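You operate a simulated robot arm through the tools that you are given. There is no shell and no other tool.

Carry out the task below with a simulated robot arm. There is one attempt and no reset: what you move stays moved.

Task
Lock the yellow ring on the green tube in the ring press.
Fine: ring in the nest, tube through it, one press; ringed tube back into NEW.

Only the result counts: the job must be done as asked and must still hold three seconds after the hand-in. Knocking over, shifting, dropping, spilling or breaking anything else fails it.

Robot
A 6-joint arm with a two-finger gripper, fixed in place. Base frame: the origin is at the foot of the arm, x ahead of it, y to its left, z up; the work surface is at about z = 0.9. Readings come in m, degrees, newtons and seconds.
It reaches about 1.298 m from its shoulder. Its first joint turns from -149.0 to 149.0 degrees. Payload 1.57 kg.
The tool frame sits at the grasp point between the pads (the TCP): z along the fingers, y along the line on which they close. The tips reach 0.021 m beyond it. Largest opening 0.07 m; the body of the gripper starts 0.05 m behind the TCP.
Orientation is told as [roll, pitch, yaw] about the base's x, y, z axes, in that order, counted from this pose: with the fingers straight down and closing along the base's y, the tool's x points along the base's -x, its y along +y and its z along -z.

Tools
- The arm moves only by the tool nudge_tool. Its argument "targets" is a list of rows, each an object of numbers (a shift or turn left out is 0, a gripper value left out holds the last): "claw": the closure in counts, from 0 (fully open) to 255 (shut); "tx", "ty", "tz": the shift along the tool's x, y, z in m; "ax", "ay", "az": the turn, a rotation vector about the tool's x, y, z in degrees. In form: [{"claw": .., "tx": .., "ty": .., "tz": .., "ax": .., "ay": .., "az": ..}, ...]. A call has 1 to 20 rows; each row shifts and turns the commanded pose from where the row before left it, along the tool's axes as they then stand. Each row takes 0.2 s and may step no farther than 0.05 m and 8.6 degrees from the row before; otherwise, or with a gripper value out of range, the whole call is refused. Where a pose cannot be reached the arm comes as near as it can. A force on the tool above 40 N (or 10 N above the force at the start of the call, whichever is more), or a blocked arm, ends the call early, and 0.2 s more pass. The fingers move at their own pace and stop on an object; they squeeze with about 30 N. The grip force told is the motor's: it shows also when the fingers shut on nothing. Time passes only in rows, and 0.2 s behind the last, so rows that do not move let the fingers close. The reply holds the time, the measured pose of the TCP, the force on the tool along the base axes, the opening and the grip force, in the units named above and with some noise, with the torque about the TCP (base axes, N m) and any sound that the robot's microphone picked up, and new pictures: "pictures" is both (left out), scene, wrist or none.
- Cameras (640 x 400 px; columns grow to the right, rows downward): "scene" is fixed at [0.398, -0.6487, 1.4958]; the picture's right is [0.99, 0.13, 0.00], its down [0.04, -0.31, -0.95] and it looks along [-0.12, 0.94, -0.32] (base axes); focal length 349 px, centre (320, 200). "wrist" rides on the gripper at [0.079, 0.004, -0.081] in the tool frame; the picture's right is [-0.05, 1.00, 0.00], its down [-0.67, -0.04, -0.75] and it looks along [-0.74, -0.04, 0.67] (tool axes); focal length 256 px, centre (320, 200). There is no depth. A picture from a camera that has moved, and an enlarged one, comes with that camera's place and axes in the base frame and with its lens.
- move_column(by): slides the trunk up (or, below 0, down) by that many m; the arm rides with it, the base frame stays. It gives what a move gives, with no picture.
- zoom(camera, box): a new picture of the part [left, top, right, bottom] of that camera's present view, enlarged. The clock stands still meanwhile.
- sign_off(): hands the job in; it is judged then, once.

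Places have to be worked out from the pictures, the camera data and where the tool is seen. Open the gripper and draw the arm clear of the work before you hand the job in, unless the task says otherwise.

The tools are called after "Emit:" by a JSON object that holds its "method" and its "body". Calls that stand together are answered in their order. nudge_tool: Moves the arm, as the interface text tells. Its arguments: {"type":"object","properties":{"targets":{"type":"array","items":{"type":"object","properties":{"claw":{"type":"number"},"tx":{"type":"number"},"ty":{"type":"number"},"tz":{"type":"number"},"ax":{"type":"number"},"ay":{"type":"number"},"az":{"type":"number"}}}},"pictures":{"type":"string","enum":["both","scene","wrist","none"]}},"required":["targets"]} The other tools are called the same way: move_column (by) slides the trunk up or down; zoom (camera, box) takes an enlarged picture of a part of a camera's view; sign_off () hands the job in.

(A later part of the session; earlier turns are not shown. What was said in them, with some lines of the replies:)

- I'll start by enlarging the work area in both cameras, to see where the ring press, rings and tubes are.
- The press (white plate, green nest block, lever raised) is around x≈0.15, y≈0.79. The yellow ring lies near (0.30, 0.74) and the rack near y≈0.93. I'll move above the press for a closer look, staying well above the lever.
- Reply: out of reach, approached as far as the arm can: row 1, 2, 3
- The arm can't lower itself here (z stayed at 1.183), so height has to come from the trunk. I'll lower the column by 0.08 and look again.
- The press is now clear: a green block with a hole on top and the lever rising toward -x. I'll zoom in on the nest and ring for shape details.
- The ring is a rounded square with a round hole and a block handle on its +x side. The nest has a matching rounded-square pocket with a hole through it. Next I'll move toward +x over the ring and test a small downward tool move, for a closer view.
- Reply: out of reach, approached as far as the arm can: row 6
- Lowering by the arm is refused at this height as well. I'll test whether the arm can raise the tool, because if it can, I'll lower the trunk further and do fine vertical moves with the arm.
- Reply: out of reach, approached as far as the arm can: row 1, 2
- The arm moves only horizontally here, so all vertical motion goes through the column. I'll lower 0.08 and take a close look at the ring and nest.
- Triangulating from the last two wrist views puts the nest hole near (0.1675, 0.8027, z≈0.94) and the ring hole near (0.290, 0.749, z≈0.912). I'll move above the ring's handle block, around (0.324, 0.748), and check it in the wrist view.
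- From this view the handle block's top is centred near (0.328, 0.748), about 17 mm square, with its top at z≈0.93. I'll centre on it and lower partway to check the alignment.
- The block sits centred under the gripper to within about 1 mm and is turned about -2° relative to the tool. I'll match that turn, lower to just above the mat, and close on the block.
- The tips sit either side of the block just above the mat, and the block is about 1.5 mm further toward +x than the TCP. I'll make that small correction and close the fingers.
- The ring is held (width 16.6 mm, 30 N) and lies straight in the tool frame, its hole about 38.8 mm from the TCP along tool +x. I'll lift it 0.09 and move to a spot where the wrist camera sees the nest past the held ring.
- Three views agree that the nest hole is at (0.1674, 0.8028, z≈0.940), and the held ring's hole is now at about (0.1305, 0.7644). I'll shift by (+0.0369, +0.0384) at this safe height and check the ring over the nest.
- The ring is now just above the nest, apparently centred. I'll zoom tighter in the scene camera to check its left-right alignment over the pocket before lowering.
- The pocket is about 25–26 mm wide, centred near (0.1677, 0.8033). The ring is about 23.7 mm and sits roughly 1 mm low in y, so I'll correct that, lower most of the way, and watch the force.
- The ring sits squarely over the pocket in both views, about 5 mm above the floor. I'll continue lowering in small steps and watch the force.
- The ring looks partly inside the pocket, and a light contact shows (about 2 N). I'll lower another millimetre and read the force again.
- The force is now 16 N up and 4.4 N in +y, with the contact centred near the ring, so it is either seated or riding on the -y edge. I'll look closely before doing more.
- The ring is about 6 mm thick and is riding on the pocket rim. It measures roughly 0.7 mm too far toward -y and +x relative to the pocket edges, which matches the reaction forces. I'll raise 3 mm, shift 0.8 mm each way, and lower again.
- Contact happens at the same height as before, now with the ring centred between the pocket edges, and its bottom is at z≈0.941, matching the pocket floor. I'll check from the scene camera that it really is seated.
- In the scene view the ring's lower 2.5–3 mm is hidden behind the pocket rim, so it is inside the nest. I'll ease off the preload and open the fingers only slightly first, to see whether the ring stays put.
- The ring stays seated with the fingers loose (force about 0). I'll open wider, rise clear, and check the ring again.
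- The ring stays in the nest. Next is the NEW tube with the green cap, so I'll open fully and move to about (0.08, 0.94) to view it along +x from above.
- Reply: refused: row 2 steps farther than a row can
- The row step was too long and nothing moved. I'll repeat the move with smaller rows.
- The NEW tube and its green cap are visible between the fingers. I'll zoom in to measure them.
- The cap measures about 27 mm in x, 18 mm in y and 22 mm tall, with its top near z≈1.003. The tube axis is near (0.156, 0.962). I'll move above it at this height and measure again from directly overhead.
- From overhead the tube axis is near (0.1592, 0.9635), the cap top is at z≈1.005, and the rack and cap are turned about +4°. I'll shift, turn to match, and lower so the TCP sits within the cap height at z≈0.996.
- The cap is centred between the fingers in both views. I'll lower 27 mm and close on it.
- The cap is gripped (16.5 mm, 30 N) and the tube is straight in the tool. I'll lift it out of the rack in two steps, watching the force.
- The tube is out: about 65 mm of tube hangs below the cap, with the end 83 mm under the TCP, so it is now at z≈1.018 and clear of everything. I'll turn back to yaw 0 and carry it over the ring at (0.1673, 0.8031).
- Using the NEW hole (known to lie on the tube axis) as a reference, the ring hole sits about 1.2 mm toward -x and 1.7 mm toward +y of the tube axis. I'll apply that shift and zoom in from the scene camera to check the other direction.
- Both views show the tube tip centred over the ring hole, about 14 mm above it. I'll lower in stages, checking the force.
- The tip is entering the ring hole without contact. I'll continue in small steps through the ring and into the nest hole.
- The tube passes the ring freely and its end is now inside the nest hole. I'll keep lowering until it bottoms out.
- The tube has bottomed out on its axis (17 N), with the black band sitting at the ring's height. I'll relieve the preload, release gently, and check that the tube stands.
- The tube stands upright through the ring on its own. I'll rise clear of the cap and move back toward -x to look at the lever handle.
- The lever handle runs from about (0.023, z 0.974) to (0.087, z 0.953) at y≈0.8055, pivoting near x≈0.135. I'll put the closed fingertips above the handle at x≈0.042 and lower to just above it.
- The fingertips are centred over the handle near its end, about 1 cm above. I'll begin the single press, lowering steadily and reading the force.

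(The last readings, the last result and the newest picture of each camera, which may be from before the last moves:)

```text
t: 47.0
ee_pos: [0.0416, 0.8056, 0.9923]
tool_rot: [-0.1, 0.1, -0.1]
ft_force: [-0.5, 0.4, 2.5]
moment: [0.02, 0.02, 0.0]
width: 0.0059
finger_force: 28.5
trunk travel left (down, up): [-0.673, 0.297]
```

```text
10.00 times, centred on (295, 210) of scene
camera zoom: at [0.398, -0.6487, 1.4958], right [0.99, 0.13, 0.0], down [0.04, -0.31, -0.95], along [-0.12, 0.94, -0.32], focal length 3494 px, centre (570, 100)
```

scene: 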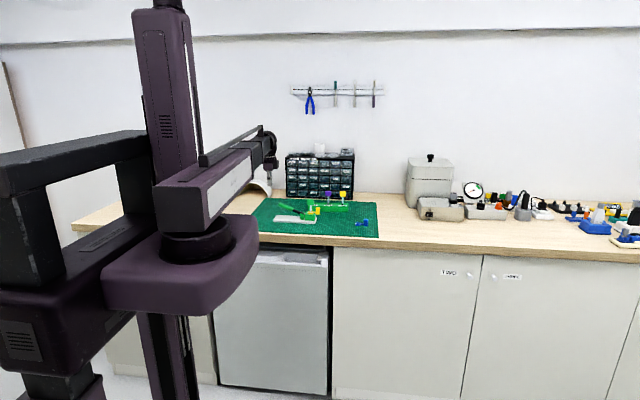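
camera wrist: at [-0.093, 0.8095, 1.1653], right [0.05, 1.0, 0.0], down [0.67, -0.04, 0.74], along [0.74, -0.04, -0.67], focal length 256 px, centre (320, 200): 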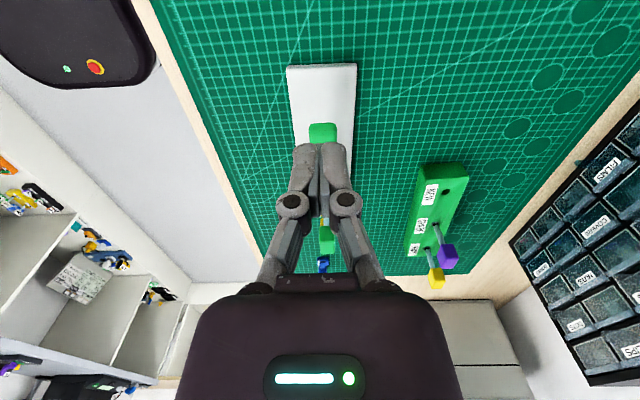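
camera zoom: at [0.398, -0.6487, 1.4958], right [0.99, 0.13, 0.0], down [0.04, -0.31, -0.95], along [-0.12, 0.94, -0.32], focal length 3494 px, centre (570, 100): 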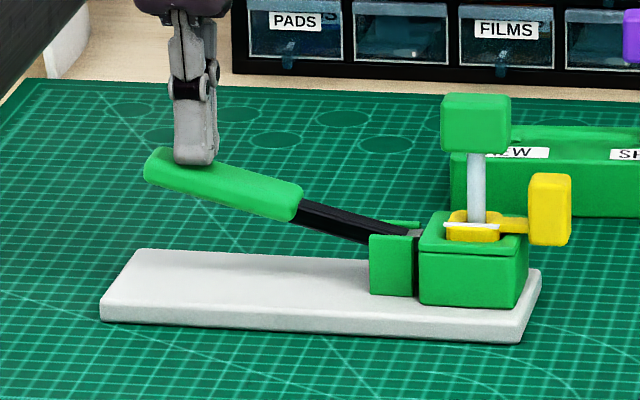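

The lever is moving down with only 2.5 N. I'll continue the same press in 1 cm steps.

Emit:
{"method": "move_column", "body": {"by": -0.01}}

Emit:
{"method": "move_column", "body": {"by": -0.008}}

Emit:
{"method": "zoom", "body": {"camera": "scene", "box": [265, 190, 325, 230]}}

```text
t: 47.5
ee_pos: [0.0419, 0.8052, 0.9815]
tool_rot: [0.0, 0.1, 0.0]
ft_force: [-2.6, -0.4, 4.1]
moment: [0.01, 0.07, 0.06]
width: 0.0062
finger_force: 28.3
trunk travel left (down, up): [-0.663, 0.307]
```

```text
t: 48.1
ee_pos: [0.0422, 0.8041, 0.978]
tool_rot: [0.5, 0.0, 0.0]
ft_force: [-0.2, -1.1, 34.7]
moment: [-0.02, 0.28, -0.02]
width: 0.006
finger_force: 28.5
trunk travel left (down, up): [-0.656, 0.314]
stopped: the force on the tool passed its limit at 44 N (the readings are from after the stop); the commanded pose is now the measured one
```

```text
10.00 times, centred on (295, 210) of scene
camera zoom: at [0.398, -0.6487, 1.4958], right [0.99, 0.13, 0.0], down [0.04, -0.31, -0.95], along [-0.12, 0.94, -0.32], focal length 3494 px, centre (570, 100)
```

zoom: 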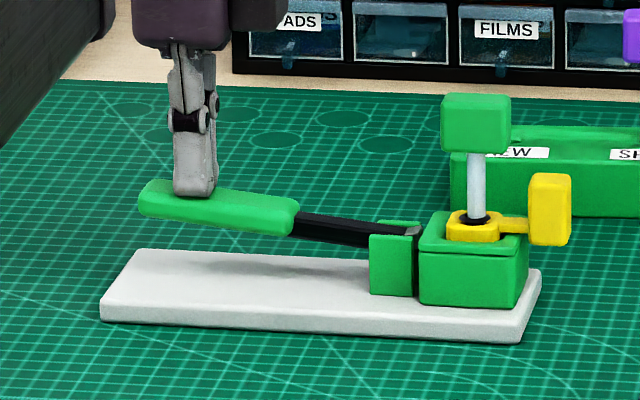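

The lever met a firm stop (44 N) and the white mark on the ring has changed. I'll look closely before deciding whether the press is complete.

Emit:
{"method": "zoom", "body": {"camera": "scene", "box": [300, 196, 326, 218]}}

Emit:
{"method": "zoom", "body": {"camera": "wrist", "box": [260, 60, 400, 270]}}

Emit:
{"method": "nudge_tool", "body": {"targets": [{}], "pictures": "none"}}

```text
16.00 times, centred on (313, 207) of scene
camera zoom: at [0.398, -0.6487, 1.4958], right [0.99, 0.13, 0.0], down [0.04, -0.31, -0.95], along [-0.12, 0.94, -0.32], focal length 5591 px, centre (432, 88)
```

zoom: 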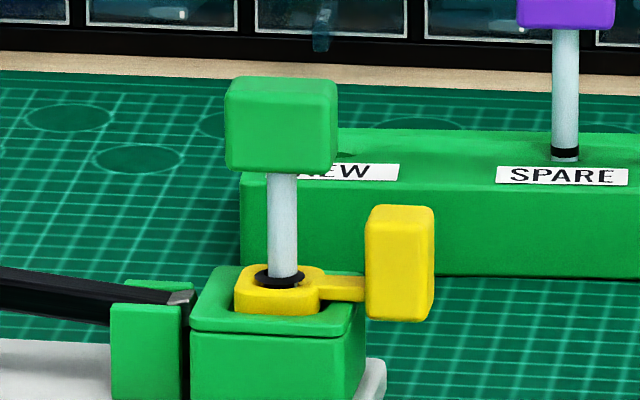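

```text
1.90 times, centred on (330, 165) of wrist
camera zoom: at [-0.0382, 0.8079, 1.0586], right [0.05, 1.0, 0.01], down [0.67, -0.04, 0.74], along [0.74, -0.04, -0.67], focal length 488 px, centre (301, 267)
```

zoom: 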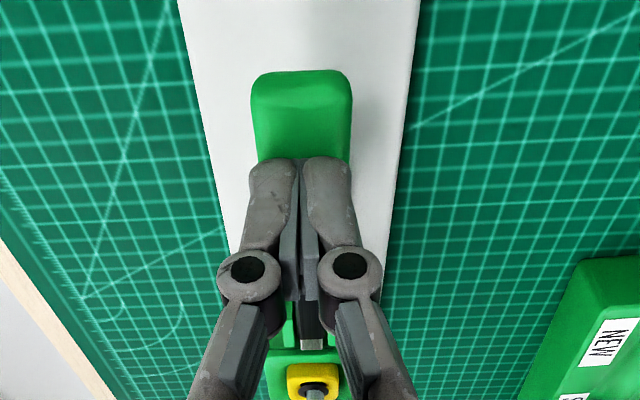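

```text
t: 48.5
ee_pos: [0.0403, 0.8044, 0.978]
tool_rot: [0.4, -0.1, -0.1]
ft_force: [-1.5, -0.9, 36.0]
moment: [0.0, 0.3, -0.01]
width: 0.006
finger_force: 28.5
trunk travel left (down, up): [-0.656, 0.314]
```

The white mark is gone and a black collar now shows around the tube at the ring, so the ring is locked after one full press. I'll lift off the lever once and not touch it again.

Emit:
{"method": "move_column", "body": {"by": 0.02}}

Emit:
{"method": "move_column", "body": {"by": 0.085}}

Emit:
{"method": "zoom", "body": {"camera": "scene", "box": [265, 186, 331, 230]}}

Emit:
{"method": "zoom", "body": {"camera": "scene", "box": [300, 196, 326, 218]}}

```text
t: 49.1
ee_pos: [0.0415, 0.8062, 0.9936]
tool_rot: [0.3, 0.0, 0.0]
ft_force: [0.8, 0.3, 2.2]
moment: [-0.01, -0.03, -0.04]
width: 0.0061
finger_force: 28.2
trunk travel left (down, up): [-0.676, 0.294]
```

```text
t: 50.3
ee_pos: [0.0406, 0.8068, 1.0794]
tool_rot: [0.4, 0.1, 0.0]
ft_force: [0.3, 0.3, -1.2]
moment: [-0.05, -0.02, 0.01]
width: 0.0001
finger_force: 29.2
trunk travel left (down, up): [-0.761, 0.209]
```

```text
9.09 times, centred on (298, 208) of scene
camera zoom: at [0.398, -0.6487, 1.4958], right [0.99, 0.13, 0.0], down [0.04, -0.31, -0.95], along [-0.12, 0.94, -0.32], focal length 3176 px, centre (520, 127)
```

zoom: 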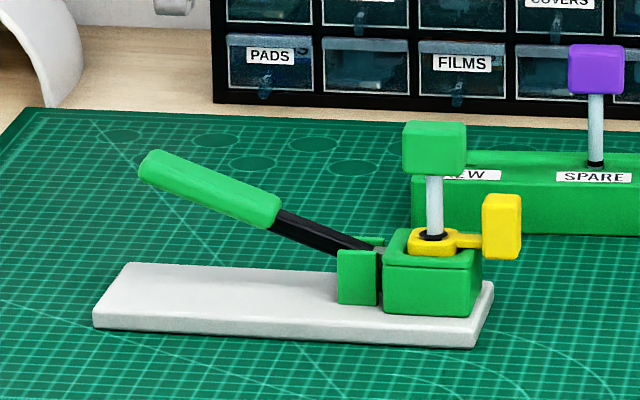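

```text
16.00 times, centred on (313, 207) of scene
camera zoom: at [0.398, -0.6487, 1.4958], right [0.99, 0.13, 0.0], down [0.04, -0.31, -0.95], along [-0.12, 0.94, -0.32], focal length 5591 px, centre (432, 88)
```

zoom: 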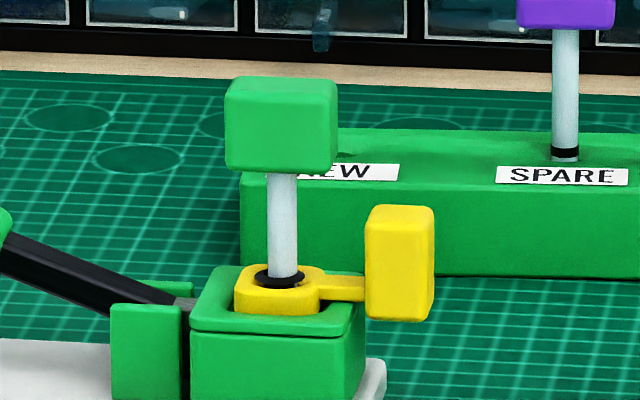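

The lever has sprung back and the tube, ring and collar stay together. Next I'll remove the small 0.4° roll picked up while pressing and go back over the cap with the gripper open.

Emit:
{"method": "nudge_tool", "body": {"targets": [{"ax": 0.4}, {"claw": 0, "tx": -0.042}, {"tx": -0.042}, {"tx": -0.0425, "ty": -0.0015}, {}]}}

Emit:
{"method": "zoom", "body": {"camera": "wrist", "box": [240, 0, 400, 180]}}

Emit:
{"method": "zoom", "body": {"camera": "scene", "box": [295, 186, 335, 220]}}

```text
t: 51.5
ee_pos: [0.1683, 0.8046, 1.0809]
tool_rot: [-0.1, 0.0, 0.1]
ft_force: [0.3, 0.3, -0.6]
moment: [0.0, 0.04, 0.02]
width: 0.07
finger_force: 0.1
trunk travel left (down, up): [-0.761, 0.209]
camera wrist: at [0.0891, 0.8088, 1.161], right [0.05, 1.0, 0.0], down [0.67, -0.03, 0.74], along [0.74, -0.04, -0.67], focal length 256 px, centre (320, 200)
```

scene: 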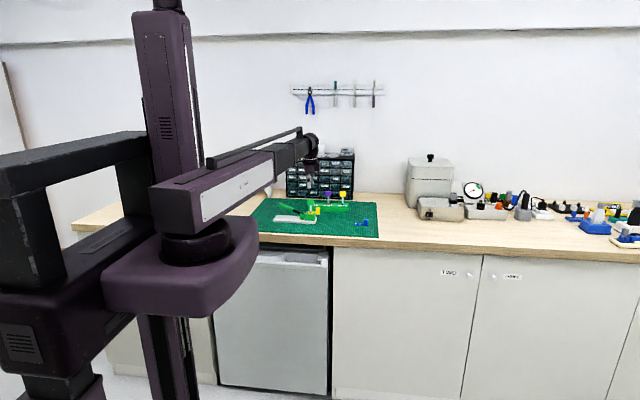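
wrist: 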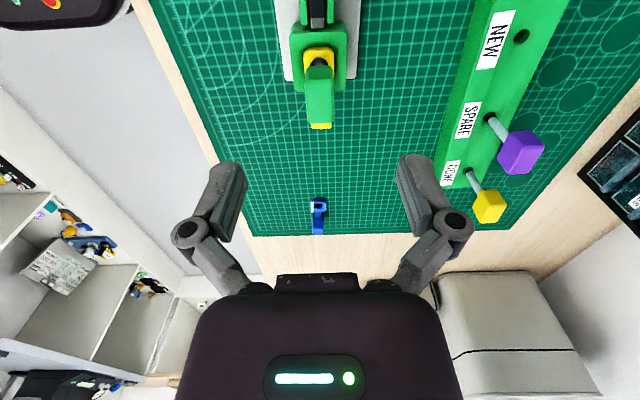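

```text
2.22 times, centred on (320, 90) of wrist
camera zoom: at [0.0891, 0.8088, 1.161], right [0.05, 1.0, 0.0], down [0.67, -0.03, 0.74], along [0.74, -0.04, -0.67], focal length 569 px, centre (320, 444)
```

zoom: 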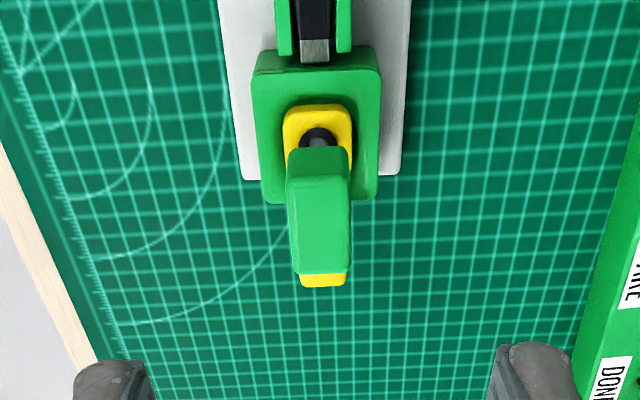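

```text
11.76 times, centred on (315, 203) of scene
camera zoom: at [0.398, -0.6487, 1.4958], right [0.99, 0.13, 0.0], down [0.04, -0.31, -0.95], along [-0.12, 0.94, -0.32], focal length 4111 px, centre (379, 165)
```

zoom: 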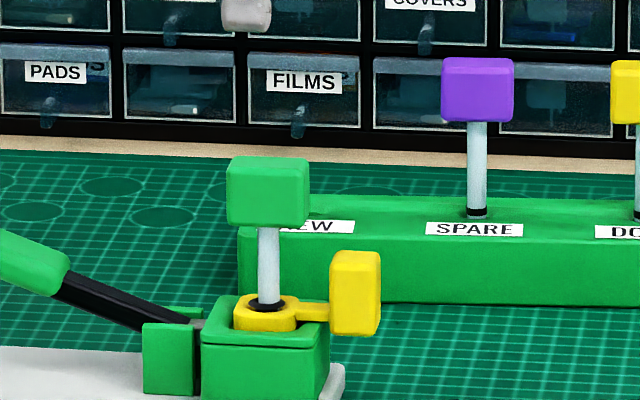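

The cap is below, about 1.5 mm toward -x of the current TCP. I'll restore the exact release position and lower to the release height before gripping.

Emit:
{"method": "nudge_tool", "body": {"targets": [{"tx": 0.0015}, {}], "pictures": "none"}}

Emit:
{"method": "move_column", "body": {"by": -0.05}}

Emit:
{"method": "zoom", "body": {"camera": "wrist", "box": [220, 40, 420, 220]}}

Emit:
{"method": "zoom", "body": {"camera": "scene", "box": [295, 186, 335, 220]}}

```text
t: 52.1
ee_pos: [0.1677, 0.8051, 1.0793]
tool_rot: [-0.1, 0.0, 0.0]
ft_force: [0.0, 0.2, 0.3]
moment: [0.03, 0.0, -0.01]
width: 0.0698
finger_force: 0.1
trunk travel left (down, up): [-0.761, 0.209]
```

```text
t: 53.1
ee_pos: [0.1679, 0.8045, 1.0303]
tool_rot: [-0.1, 0.0, 0.0]
ft_force: [0.2, 0.4, 1.0]
moment: [0.0, -0.01, -0.01]
width: 0.07
finger_force: 0.0
trunk travel left (down, up): [-0.711, 0.259]
```

```text
2.22 times, centred on (320, 130) of wrist
camera zoom: at [0.0875, 0.8087, 1.1111], right [0.05, 1.0, 0.0], down [0.67, -0.03, 0.74], along [0.74, -0.04, -0.67], focal length 569 px, centre (320, 356)
```

zoom: 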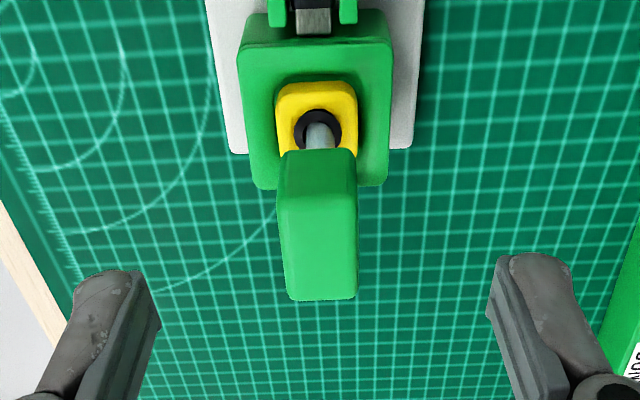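

```text
11.76 times, centred on (315, 203) of scene
camera zoom: at [0.398, -0.6487, 1.4958], right [0.99, 0.13, 0.0], down [0.04, -0.31, -0.95], along [-0.12, 0.94, -0.32], focal length 4111 px, centre (379, 165)
```

zoom: 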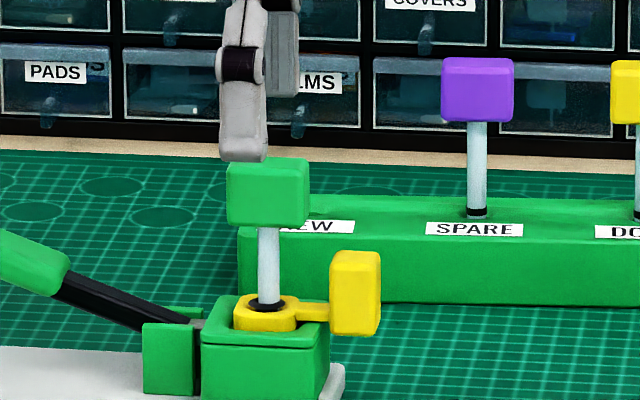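

The cap lies between the fingers. I'll lower to the earlier grip height and close.

Emit:
{"method": "move_column", "body": {"by": -0.026}}

Emit:
{"method": "nudge_tool", "body": {"targets": [{"claw": 255}, {}, {}, {}]}}

Emit:
{"method": "zoom", "body": {"camera": "wrist", "box": [240, 20, 400, 220]}}

Emit:
{"method": "zoom", "body": {"camera": "scene", "box": [295, 186, 335, 220]}}

```text
t: 53.8
ee_pos: [0.1674, 0.8045, 1.0038]
tool_rot: [-0.1, 0.1, 0.0]
ft_force: [0.1, 0.3, 0.5]
moment: [-0.02, 0.01, 0.02]
width: 0.0699
finger_force: 0.0
trunk travel left (down, up): [-0.685, 0.285]
```

```text
t: 54.8
ee_pos: [0.1669, 0.8038, 1.0047]
tool_rot: [-0.1, 0.0, -0.1]
ft_force: [0.0, -0.3, 4.3]
moment: [0.0, -0.04, 0.01]
width: 0.0166
finger_force: 30.1
trunk travel left (down, up): [-0.685, 0.285]
camera wrist: at [0.0874, 0.8085, 1.0854], right [0.05, 1.0, 0.0], down [0.67, -0.03, 0.74], along [0.74, -0.04, -0.67], focal length 256 px, centre (320, 200)
```

scene: 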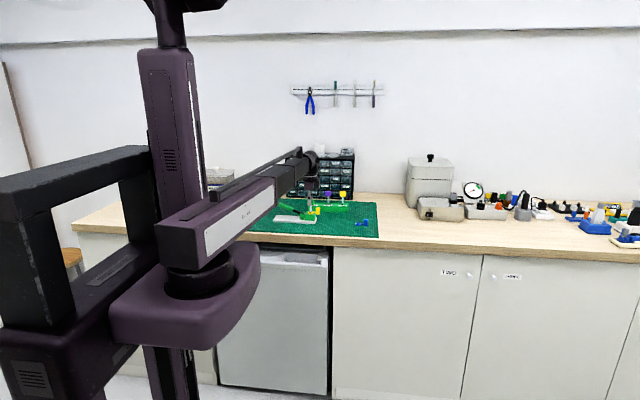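
wrist: 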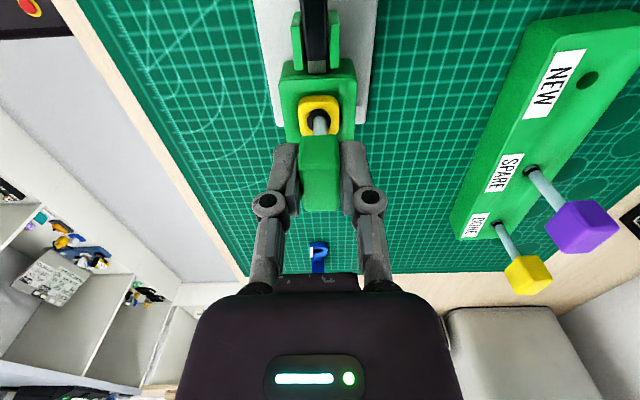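

```text
2.00 times, centred on (320, 120) of wrist
camera zoom: at [0.0874, 0.8085, 1.0854], right [0.05, 1.0, 0.0], down [0.67, -0.03, 0.74], along [0.74, -0.04, -0.67], focal length 512 px, centre (320, 360)
```

zoom: 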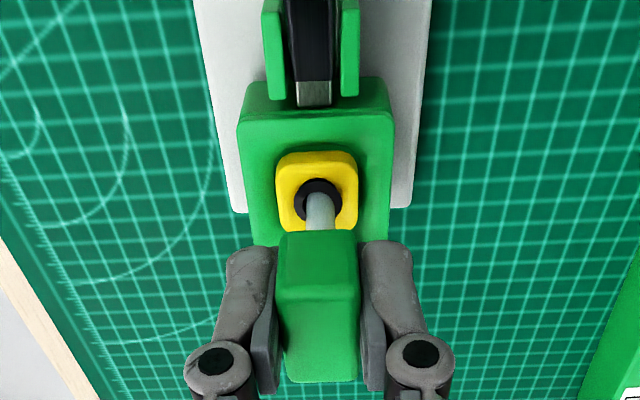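

```text
11.76 times, centred on (315, 203) of scene
camera zoom: at [0.398, -0.6487, 1.4958], right [0.99, 0.13, 0.0], down [0.04, -0.31, -0.95], along [-0.12, 0.94, -0.32], focal length 4111 px, centre (379, 165)
```

zoom: 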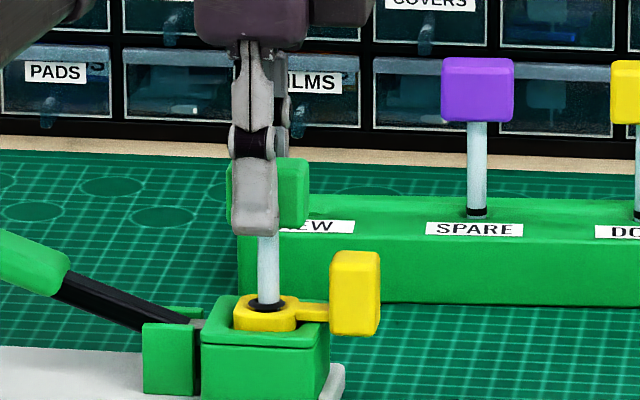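

The cap is gripped again. I'll lift 10 mm first, check that the ring comes along with the tube, then go higher.

Emit:
{"method": "move_column", "body": {"by": 0.01}}

Emit:
{"method": "zoom", "body": {"camera": "scene", "box": [295, 186, 335, 220]}}

Emit:
{"method": "move_column", "body": {"by": 0.07}}

Emit:
{"method": "zoom", "body": {"camera": "scene", "box": [290, 172, 340, 216]}}

Emit:
{"method": "zoom", "body": {"camera": "wrist", "box": [240, 20, 400, 220]}}

```text
t: 55.4
ee_pos: [0.1673, 0.8058, 1.0139]
tool_rot: [-0.2, -0.1, 0.0]
ft_force: [0.3, -0.6, 0.1]
moment: [-0.02, 0.03, -0.01]
width: 0.0164
finger_force: 29.7
trunk travel left (down, up): [-0.695, 0.275]
```

```text
11.76 times, centred on (315, 203) of scene
camera zoom: at [0.398, -0.6487, 1.4958], right [0.99, 0.13, 0.0], down [0.04, -0.31, -0.95], along [-0.12, 0.94, -0.32], focal length 4111 px, centre (379, 165)
```

zoom: 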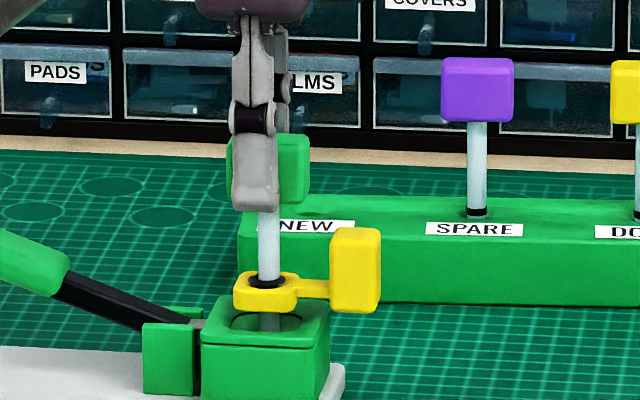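

```text
t: 56.4
ee_pos: [0.167, 0.8051, 1.0833]
tool_rot: [-0.1, 0.0, 0.0]
ft_force: [-0.4, 0.7, -0.2]
moment: [0.02, 0.0, -0.01]
width: 0.0163
finger_force: 29.7
trunk travel left (down, up): [-0.765, 0.205]
```

```text
9.09 times, centred on (315, 194) of scene
camera zoom: at [0.398, -0.6487, 1.4958], right [0.99, 0.13, 0.0], down [0.04, -0.31, -0.95], along [-0.12, 0.94, -0.32], focal length 3176 px, centre (366, 254)
```

zoom: 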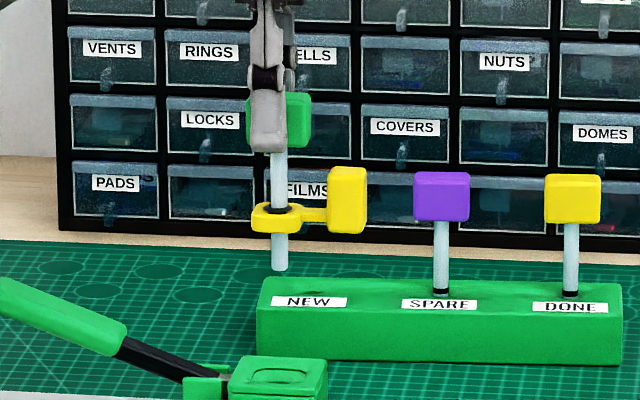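

```text
2.00 times, centred on (320, 120) of wrist
camera zoom: at [0.0875, 0.8091, 1.1648], right [0.05, 1.0, 0.0], down [0.67, -0.03, 0.74], along [0.74, -0.04, -0.67], focal length 512 px, centre (320, 360)
```

zoom: 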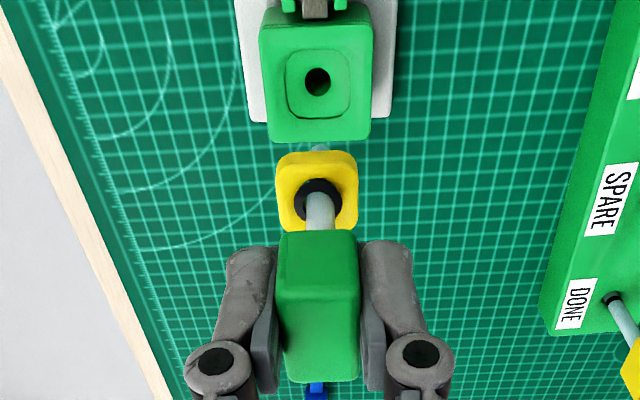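

The ring and collar came up with the tube and the nest is empty, so it is locked on. I'll rise to a safe height, carry it to the recorded NEW position and turn to yaw 4° so the handle lies along the rack.

Emit:
{"method": "move_column", "body": {"by": 0.017}}

Emit:
{"method": "nudge_tool", "body": {"targets": [{"ty": 0.04, "tx": 0.002}, {"ty": 0.04, "tx": 0.002}, {"ty": 0.04, "tx": 0.002}, {"ty": 0.0382, "tx": 0.0018}, {"az": -4.0}, {}, {}]}}

Emit:
{"method": "zoom", "body": {"camera": "wrist", "box": [240, 20, 400, 220]}}

Emit:
{"method": "zoom", "body": {"camera": "scene", "box": [290, 170, 346, 212]}}

```text
t: 57.1
ee_pos: [0.1677, 0.805, 1.1003]
tool_rot: [-0.1, 0.0, 0.0]
ft_force: [-0.6, 0.3, -0.6]
moment: [0.04, 0.0, -0.01]
width: 0.0167
finger_force: 30.1
trunk travel left (down, up): [-0.782, 0.188]
```

```text
t: 58.7
ee_pos: [0.1593, 0.9615, 1.1006]
tool_rot: [-0.1, 0.1, 4.0]
ft_force: [-0.5, 0.6, -0.7]
moment: [0.0, 0.0, -0.01]
width: 0.0166
finger_force: 29.9
trunk travel left (down, up): [-0.782, 0.188]
camera wrist: at [0.0799, 0.9614, 1.182], right [-0.02, 1.0, 0.0], down [0.67, 0.01, 0.74], along [0.74, 0.01, -0.67], focal length 256 px, centre (320, 200)
```

scene: 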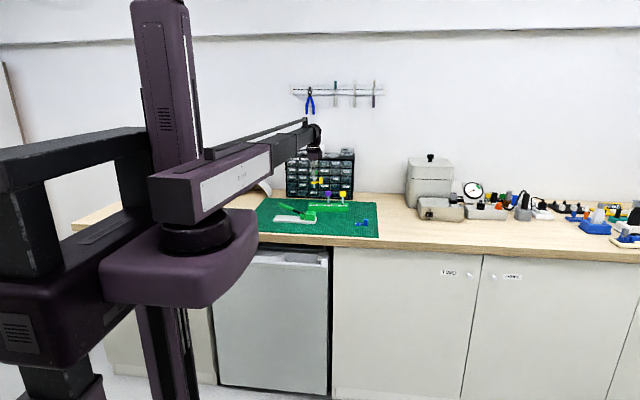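
wrist: 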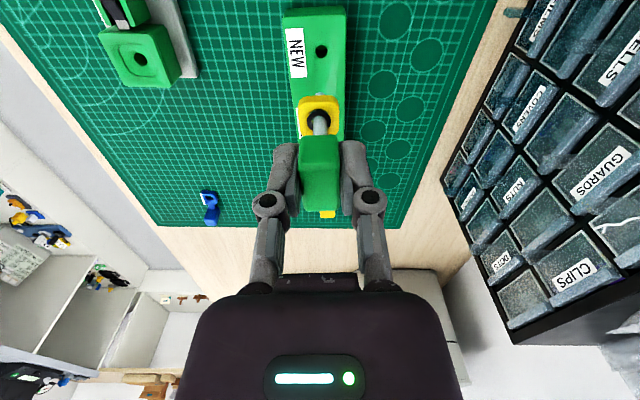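

```text
2.00 times, centred on (320, 120) of wrist
camera zoom: at [0.0799, 0.9614, 1.182], right [-0.02, 1.0, 0.0], down [0.67, 0.01, 0.74], along [0.74, 0.01, -0.67], focal length 512 px, centre (320, 360)
```

zoom: 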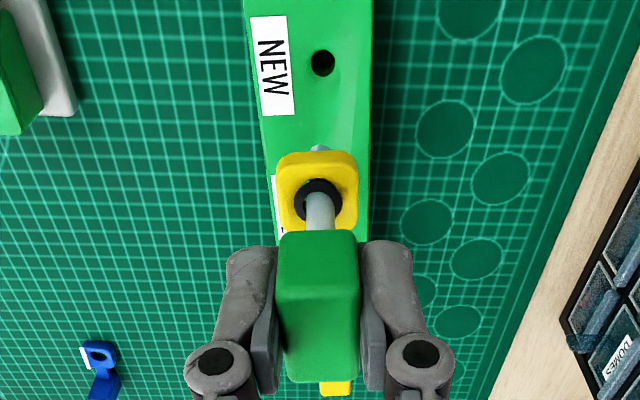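

```text
9.52 times, centred on (318, 191) of scene
camera zoom: at [0.398, -0.6487, 1.4958], right [0.99, 0.13, 0.0], down [0.04, -0.31, -0.95], along [-0.12, 0.94, -0.32], focal length 3328 px, centre (339, 286)
```

zoom: 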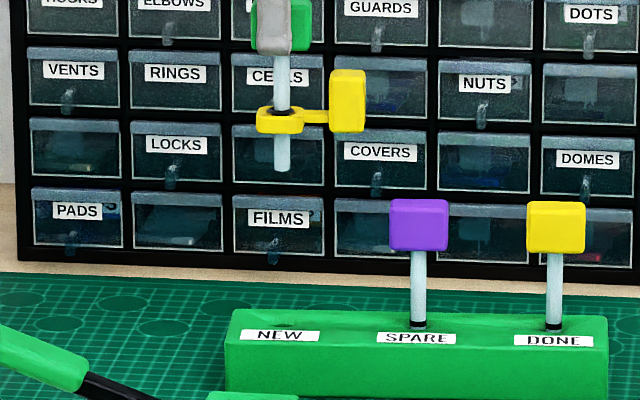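

The NEW hole and tube tip appear almost exactly as when the tube was first lifted out. I'll zoom in to check the remaining offset.

Emit:
{"method": "zoom", "body": {"camera": "wrist", "box": [290, 35, 350, 115]}}

Emit:
{"method": "zoom", "body": {"camera": "scene", "box": [305, 176, 337, 210]}}

```text
5.00 times, centred on (320, 75) of wrist
camera zoom: at [0.0799, 0.9614, 1.182], right [-0.02, 1.0, 0.0], down [0.67, 0.01, 0.74], along [0.74, 0.01, -0.67], focal length 1280 px, centre (320, 825)
```

zoom: 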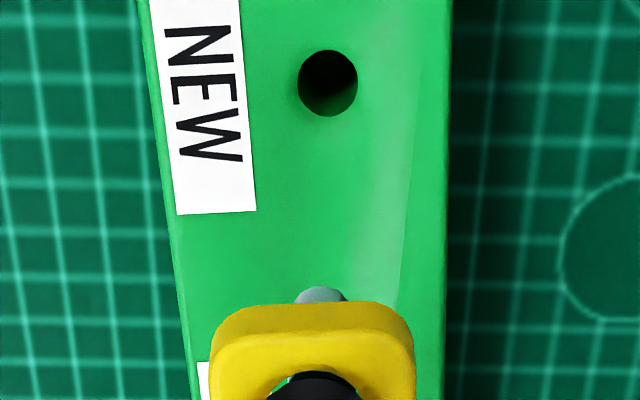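

```text
11.76 times, centred on (321, 193) of scene
camera zoom: at [0.398, -0.6487, 1.4958], right [0.99, 0.13, 0.0], down [0.04, -0.31, -0.95], along [-0.12, 0.94, -0.32], focal length 4111 px, centre (308, 282)
```

zoom: 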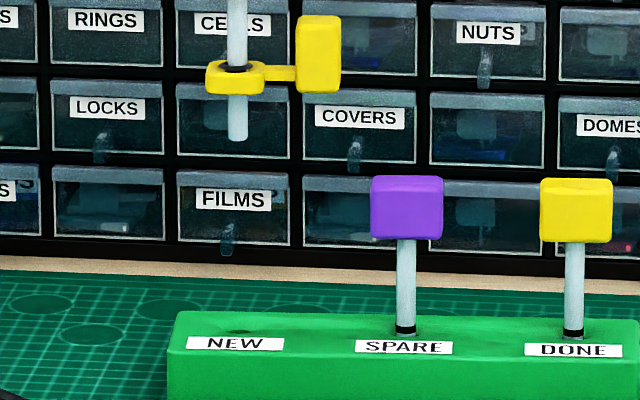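

The hole is about 1.1 mm toward +y of the tube tip, with x matching. I'll shift that much and lower to about 2 cm above the rack.

Emit:
{"method": "nudge_tool", "body": {"targets": [{"ty": 0.0011}, {}], "pictures": "none"}}

Emit:
{"method": "move_column", "body": {"by": -0.065}}

Emit:
{"method": "zoom", "body": {"camera": "scene", "box": [300, 184, 340, 212]}}

Emit:
{"method": "zoom", "body": {"camera": "wrist", "box": [280, 40, 360, 140]}}

```text
t: 59.3
ee_pos: [0.1602, 0.9634, 1.1003]
tool_rot: [-0.2, 0.1, 3.9]
ft_force: [-0.3, 0.2, -0.3]
moment: [-0.01, 0.01, 0.01]
width: 0.0167
finger_force: 30.1
trunk travel left (down, up): [-0.782, 0.188]
```

```text
t: 60.3
ee_pos: [0.1603, 0.964, 1.0362]
tool_rot: [-0.1, 0.0, 3.9]
ft_force: [-0.1, 0.3, -0.4]
moment: [-0.01, 0.01, -0.01]
width: 0.0169
finger_force: 29.7
trunk travel left (down, up): [-0.717, 0.253]
```

```text
14.29 times, centred on (320, 198) of scene
camera zoom: at [0.398, -0.6487, 1.4958], right [0.99, 0.13, 0.0], down [0.04, -0.31, -0.95], along [-0.12, 0.94, -0.32], focal length 4992 px, centre (320, 229)
```

zoom: 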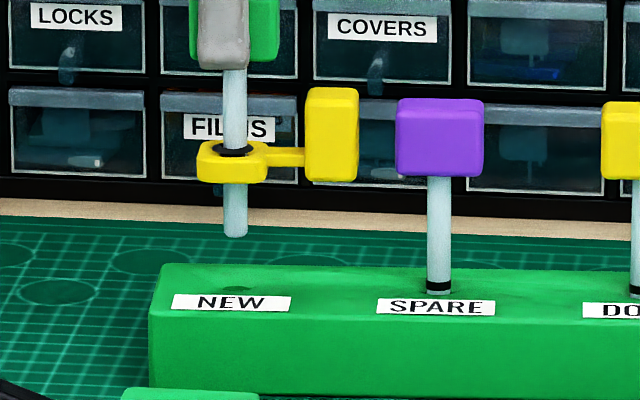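

```text
4.00 times, centred on (320, 90) of wrist
camera zoom: at [0.0798, 0.9623, 1.1171], right [-0.02, 1.0, 0.0], down [0.67, 0.01, 0.74], along [0.74, 0.01, -0.67], focal length 1024 px, centre (320, 640)
```

zoom: 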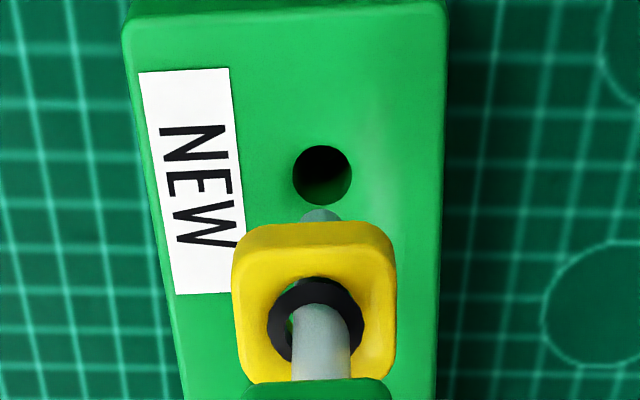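

The tip, hole and handle clearance to the SPARE cap (about 12 mm) all look good. I'll lower into the hole in steps.

Emit:
{"method": "move_column", "body": {"by": -0.016}}

Emit:
{"method": "move_column", "body": {"by": -0.005}}

Emit:
{"method": "move_column", "body": {"by": -0.004}}

Emit:
{"method": "zoom", "body": {"camera": "scene", "box": [300, 184, 340, 212]}}

```text
t: 61.0
ee_pos: [0.1594, 0.9629, 1.0192]
tool_rot: [-0.1, 0.2, 3.9]
ft_force: [-0.1, 1.3, 0.5]
moment: [0.03, 0.02, 0.04]
width: 0.0168
finger_force: 30.5
trunk travel left (down, up): [-0.701, 0.269]
```

```text
t: 61.5
ee_pos: [0.1588, 0.9637, 1.0147]
tool_rot: [-0.1, 0.1, 4.0]
ft_force: [0.1, 1.3, -0.8]
moment: [-0.03, 0.0, 0.04]
width: 0.0166
finger_force: 30.0
trunk travel left (down, up): [-0.696, 0.274]
```

```text
t: 62.0
ee_pos: [0.1593, 0.9639, 1.0104]
tool_rot: [-0.1, 0.2, 4.0]
ft_force: [-0.2, -1.1, -0.4]
moment: [-0.01, -0.01, 0.03]
width: 0.0163
finger_force: 29.9
trunk travel left (down, up): [-0.692, 0.278]
```

```text
14.29 times, centred on (320, 198) of scene
camera zoom: at [0.398, -0.6487, 1.4958], right [0.99, 0.13, 0.0], down [0.04, -0.31, -0.95], along [-0.12, 0.94, -0.32], focal length 4992 px, centre (320, 229)
```

zoom: 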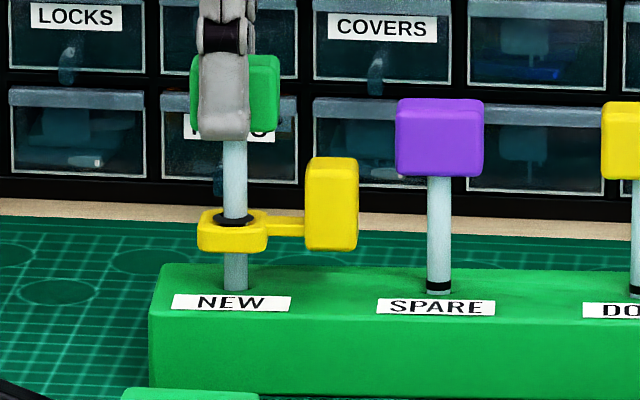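

No contact so far, and the tube end is at the hole mouth. I'll continue lowering step by step to the seated height.

Emit:
{"method": "move_column", "body": {"by": -0.004}}

Emit:
{"method": "move_column", "body": {"by": -0.004}}

Emit:
{"method": "zoom", "body": {"camera": "scene", "box": [300, 184, 340, 212]}}

Emit:
{"method": "zoom", "body": {"camera": "wrist", "box": [280, 60, 360, 160]}}

```text
t: 62.5
ee_pos: [0.16, 0.964, 1.0058]
tool_rot: [-0.1, 0.1, 4.0]
ft_force: [-0.5, 0.1, -0.4]
moment: [0.02, -0.02, -0.02]
width: 0.0168
finger_force: 30.1
trunk travel left (down, up): [-0.688, 0.282]
```

```text
t: 63.1
ee_pos: [0.1594, 0.9642, 1.0027]
tool_rot: [-0.1, 0.1, 3.9]
ft_force: [0.6, -0.1, -0.8]
moment: [0.01, -0.02, 0.01]
width: 0.0169
finger_force: 29.9
trunk travel left (down, up): [-0.684, 0.286]
```

```text
14.29 times, centred on (320, 198) of scene
camera zoom: at [0.398, -0.6487, 1.4958], right [0.99, 0.13, 0.0], down [0.04, -0.31, -0.95], along [-0.12, 0.94, -0.32], focal length 4992 px, centre (320, 229)
```

zoom: 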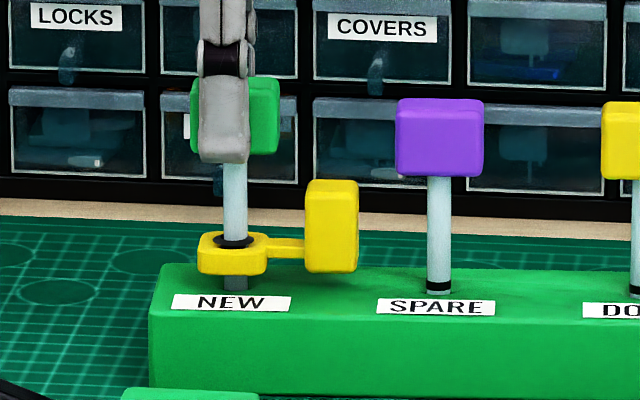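

```text
4.00 times, centred on (320, 110) of wrist
camera zoom: at [0.0797, 0.9623, 1.084], right [-0.02, 1.0, 0.0], down [0.67, 0.01, 0.74], along [0.74, 0.01, -0.67], focal length 1024 px, centre (320, 560)
```

zoom: 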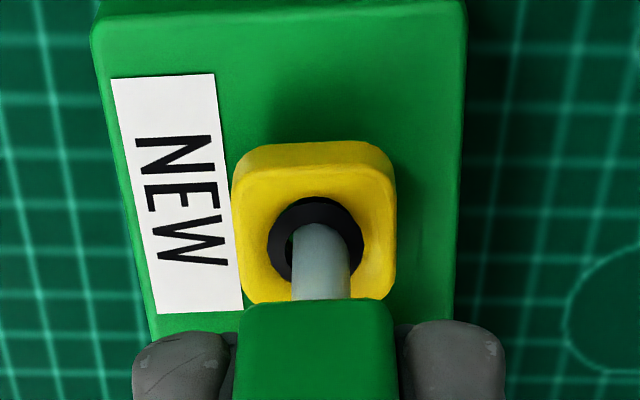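

The tube is going into NEW freely, with the ring about 7 mm above the rack. I'll lower the rest in small steps until it touches.

Emit:
{"method": "move_column", "body": {"by": -0.003}}

Emit:
{"method": "move_column", "body": {"by": -0.002}}

Emit:
{"method": "move_column", "body": {"by": -0.001}}

Emit:
{"method": "move_column", "body": {"by": -0.001}}

Emit:
{"method": "zoom", "body": {"camera": "scene", "box": [300, 184, 340, 212]}}

```text
t: 63.6
ee_pos: [0.1603, 0.9628, 0.9986]
tool_rot: [-0.2, 0.1, 4.0]
ft_force: [0.7, 1.0, -0.7]
moment: [0.01, 0.0, 0.01]
width: 0.0166
finger_force: 29.6
trunk travel left (down, up): [-0.681, 0.289]
```

```text
t: 64.1
ee_pos: [0.16, 0.9643, 0.997]
tool_rot: [-0.1, 0.1, 4.0]
ft_force: [-1.0, 0.0, -0.8]
moment: [0.01, 0.02, 0.01]
width: 0.0165
finger_force: 30.2
trunk travel left (down, up): [-0.679, 0.291]
```

```text
t: 64.6
ee_pos: [0.1591, 0.9635, 0.9956]
tool_rot: [-0.1, 0.1, 4.0]
ft_force: [-0.4, 0.1, 0.2]
moment: [0.0, 0.01, 0.0]
width: 0.0168
finger_force: 29.6
trunk travel left (down, up): [-0.678, 0.292]
```

```text
t: 65.1
ee_pos: [0.161, 0.9644, 0.9966]
tool_rot: [-0.1, 0.0, 4.0]
ft_force: [0.6, 1.6, 5.9]
moment: [0.1, -0.04, 0.01]
width: 0.0165
finger_force: 30.3
trunk travel left (down, up): [-0.677, 0.293]
```

```text
14.29 times, centred on (320, 198) of scene
camera zoom: at [0.398, -0.6487, 1.4958], right [0.99, 0.13, 0.0], down [0.04, -0.31, -0.95], along [-0.12, 0.94, -0.32], focal length 4992 px, centre (320, 229)
```

zoom: 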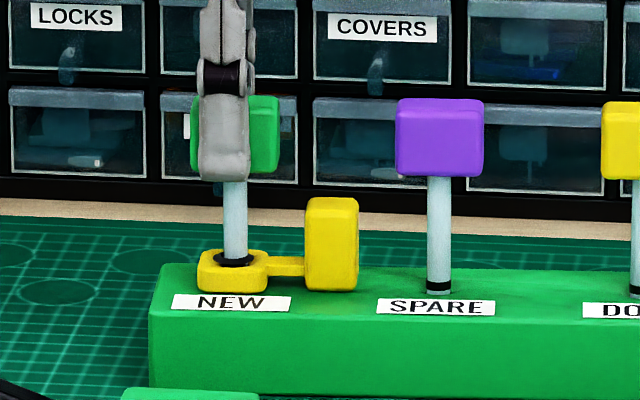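

It has seated at the same height as the original tube (light 6 N contact), with the ring just above the rack. I'll release in two stages and check that it holds.

Emit:
{"method": "nudge_tool", "body": {"targets": [{"claw": 185}, {}, {"claw": 110}, {}, {}], "pictures": "none"}}

Emit:
{"method": "zoom", "body": {"camera": "scene", "box": [300, 184, 340, 212]}}

Emit:
{"method": "zoom", "body": {"camera": "wrist", "box": [240, 40, 400, 230]}}

```text
t: 66.3
ee_pos: [0.1599, 0.9636, 0.9953]
tool_rot: [-0.1, 0.2, 4.0]
ft_force: [0.0, -0.8, 0.8]
moment: [-0.02, 0.02, 0.02]
width: 0.0399
finger_force: 0.0
trunk travel left (down, up): [-0.677, 0.293]
```

```text
14.29 times, centred on (320, 198) of scene
camera zoom: at [0.398, -0.6487, 1.4958], right [0.99, 0.13, 0.0], down [0.04, -0.31, -0.95], along [-0.12, 0.94, -0.32], focal length 4992 px, centre (320, 229)
```

zoom: 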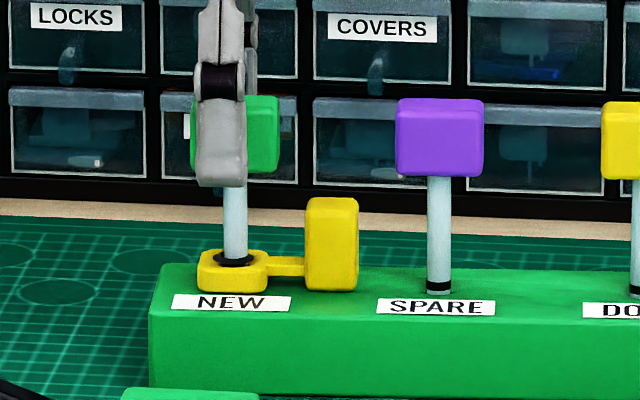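

```text
2.11 times, centred on (320, 135) of wrist
camera zoom: at [0.0797, 0.9624, 1.0769], right [-0.02, 1.0, 0.0], down [0.67, 0.01, 0.74], along [0.74, 0.01, -0.67], focal length 539 px, centre (320, 337)
```

zoom: 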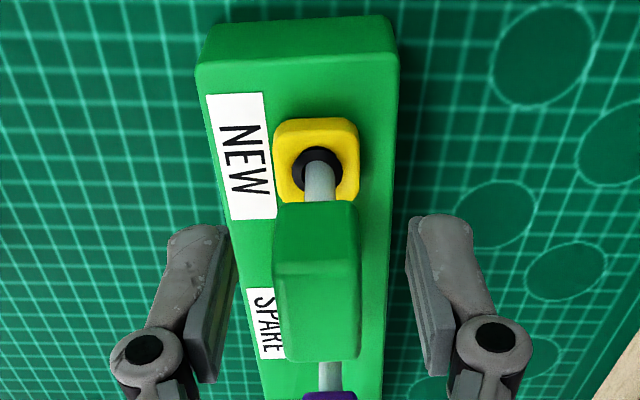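

The ringed tube stands in NEW with the fingers clear on both sides. I'll rise straight up, open, and draw the arm away toward the start position.

Emit:
{"method": "move_column", "body": {"by": 0.11}}

Emit:
{"method": "nudge_tool", "body": {"targets": [{"claw": 0, "ty": -0.04, "tx": 0.02}, {"ty": -0.04, "tx": 0.025}, {"ty": -0.04, "tx": 0.025}, {"ty": -0.04, "tx": 0.025}, {"ty": -0.04, "tx": 0.025}, {"ty": -0.04, "tx": 0.025}, {}, {}]}}

Emit:
{"method": "zoom", "body": {"camera": "scene", "box": [250, 180, 390, 245]}}

Emit:
{"method": "zoom", "body": {"camera": "scene", "box": [295, 184, 345, 216]}}

```text
t: 67.8
ee_pos: [0.1593, 0.9648, 1.1051]
tool_rot: [-0.2, 0.1, 4.1]
ft_force: [0.6, -0.4, 0.6]
moment: [-0.02, -0.03, 0.01]
width: 0.0399
finger_force: 0.0
trunk travel left (down, up): [-0.787, 0.183]
```

```text
t: 69.6
ee_pos: [0.0322, 0.7141, 1.1056]
tool_rot: [-0.1, -0.1, 3.9]
ft_force: [0.4, 1.0, 0.6]
moment: [0.01, 0.04, 0.01]
width: 0.0701
finger_force: 0.0
trunk travel left (down, up): [-0.787, 0.183]
camera wrist: at [-0.0472, 0.7128, 1.1871], right [-0.02, 1.0, 0.0], down [0.67, 0.01, 0.74], along [0.74, 0.01, -0.67], focal length 256 px, centre (320, 200)
```

scene: 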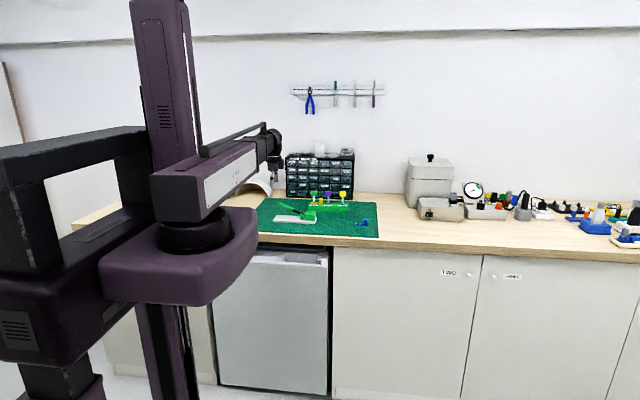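
wrist: 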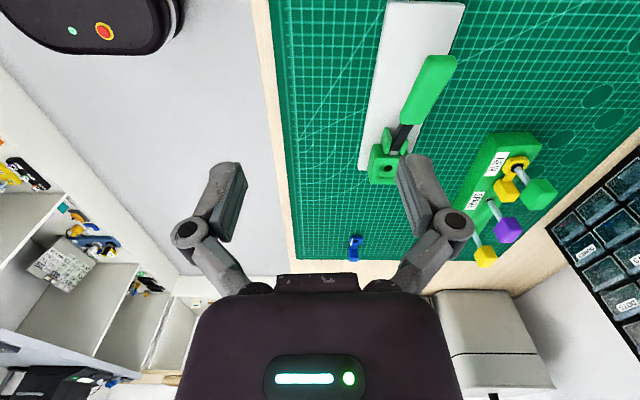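

```text
4.57 times, centred on (320, 212) of scene
camera zoom: at [0.398, -0.6487, 1.4958], right [0.99, 0.13, 0.0], down [0.04, -0.31, -0.95], along [-0.12, 0.94, -0.32], focal length 1597 px, centre (320, 143)
```

zoom: 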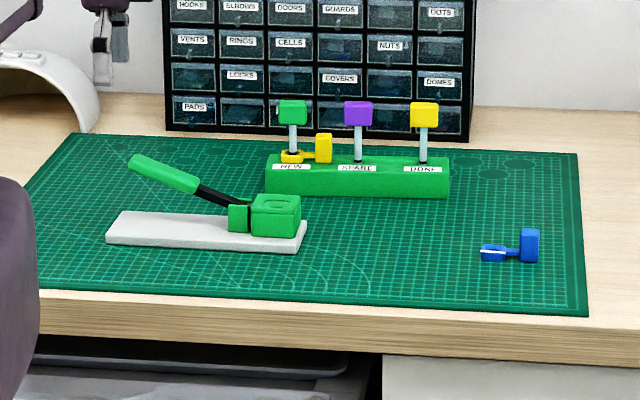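

```text
12.50 times, centred on (320, 200) of scene
camera zoom: at [0.398, -0.6487, 1.4958], right [0.99, 0.13, 0.0], down [0.04, -0.31, -0.95], along [-0.12, 0.94, -0.32], focal length 4368 px, centre (320, 200)
```

zoom: 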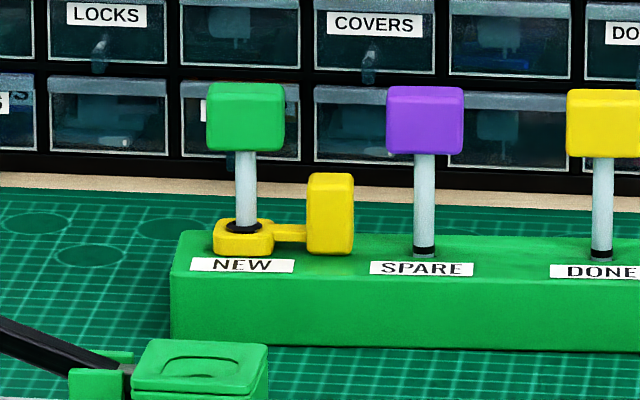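

The green tube, with the yellow ring locked on it, stands upright in NEW. The nest is empty, the lever is back up, and the other tubes and the blue ring look untouched. The arm is clear with the gripper open, so I'm handing the job in.

Emit:
{"method": "sign_off", "body": {}}

```text
The job is handed in.
```

The yellow ring is locked on the green tube, and the ringed tube is back in NEW. I've handed the job in but have no verdict on it yet.

- **Press:** I pressed the lever once, down to its stop. The ring's white mark disappeared, a black collar showed around the tube, and the ring lifted out of the nest with it. The microphone reported no sound, so I judged the lock from the pictures.
- **Back in NEW:** the tube sits at its original height. It was still upright in the last picture, about three seconds after I let go. The ring's handle lies along the rack toward SPARE without touching it.
- **Everything else:** in the last pictures the SPARE and DONE tubes, the blue ring and the press look undisturbed, and the lever is back up. The gripper is open and the arm is clear of the work.
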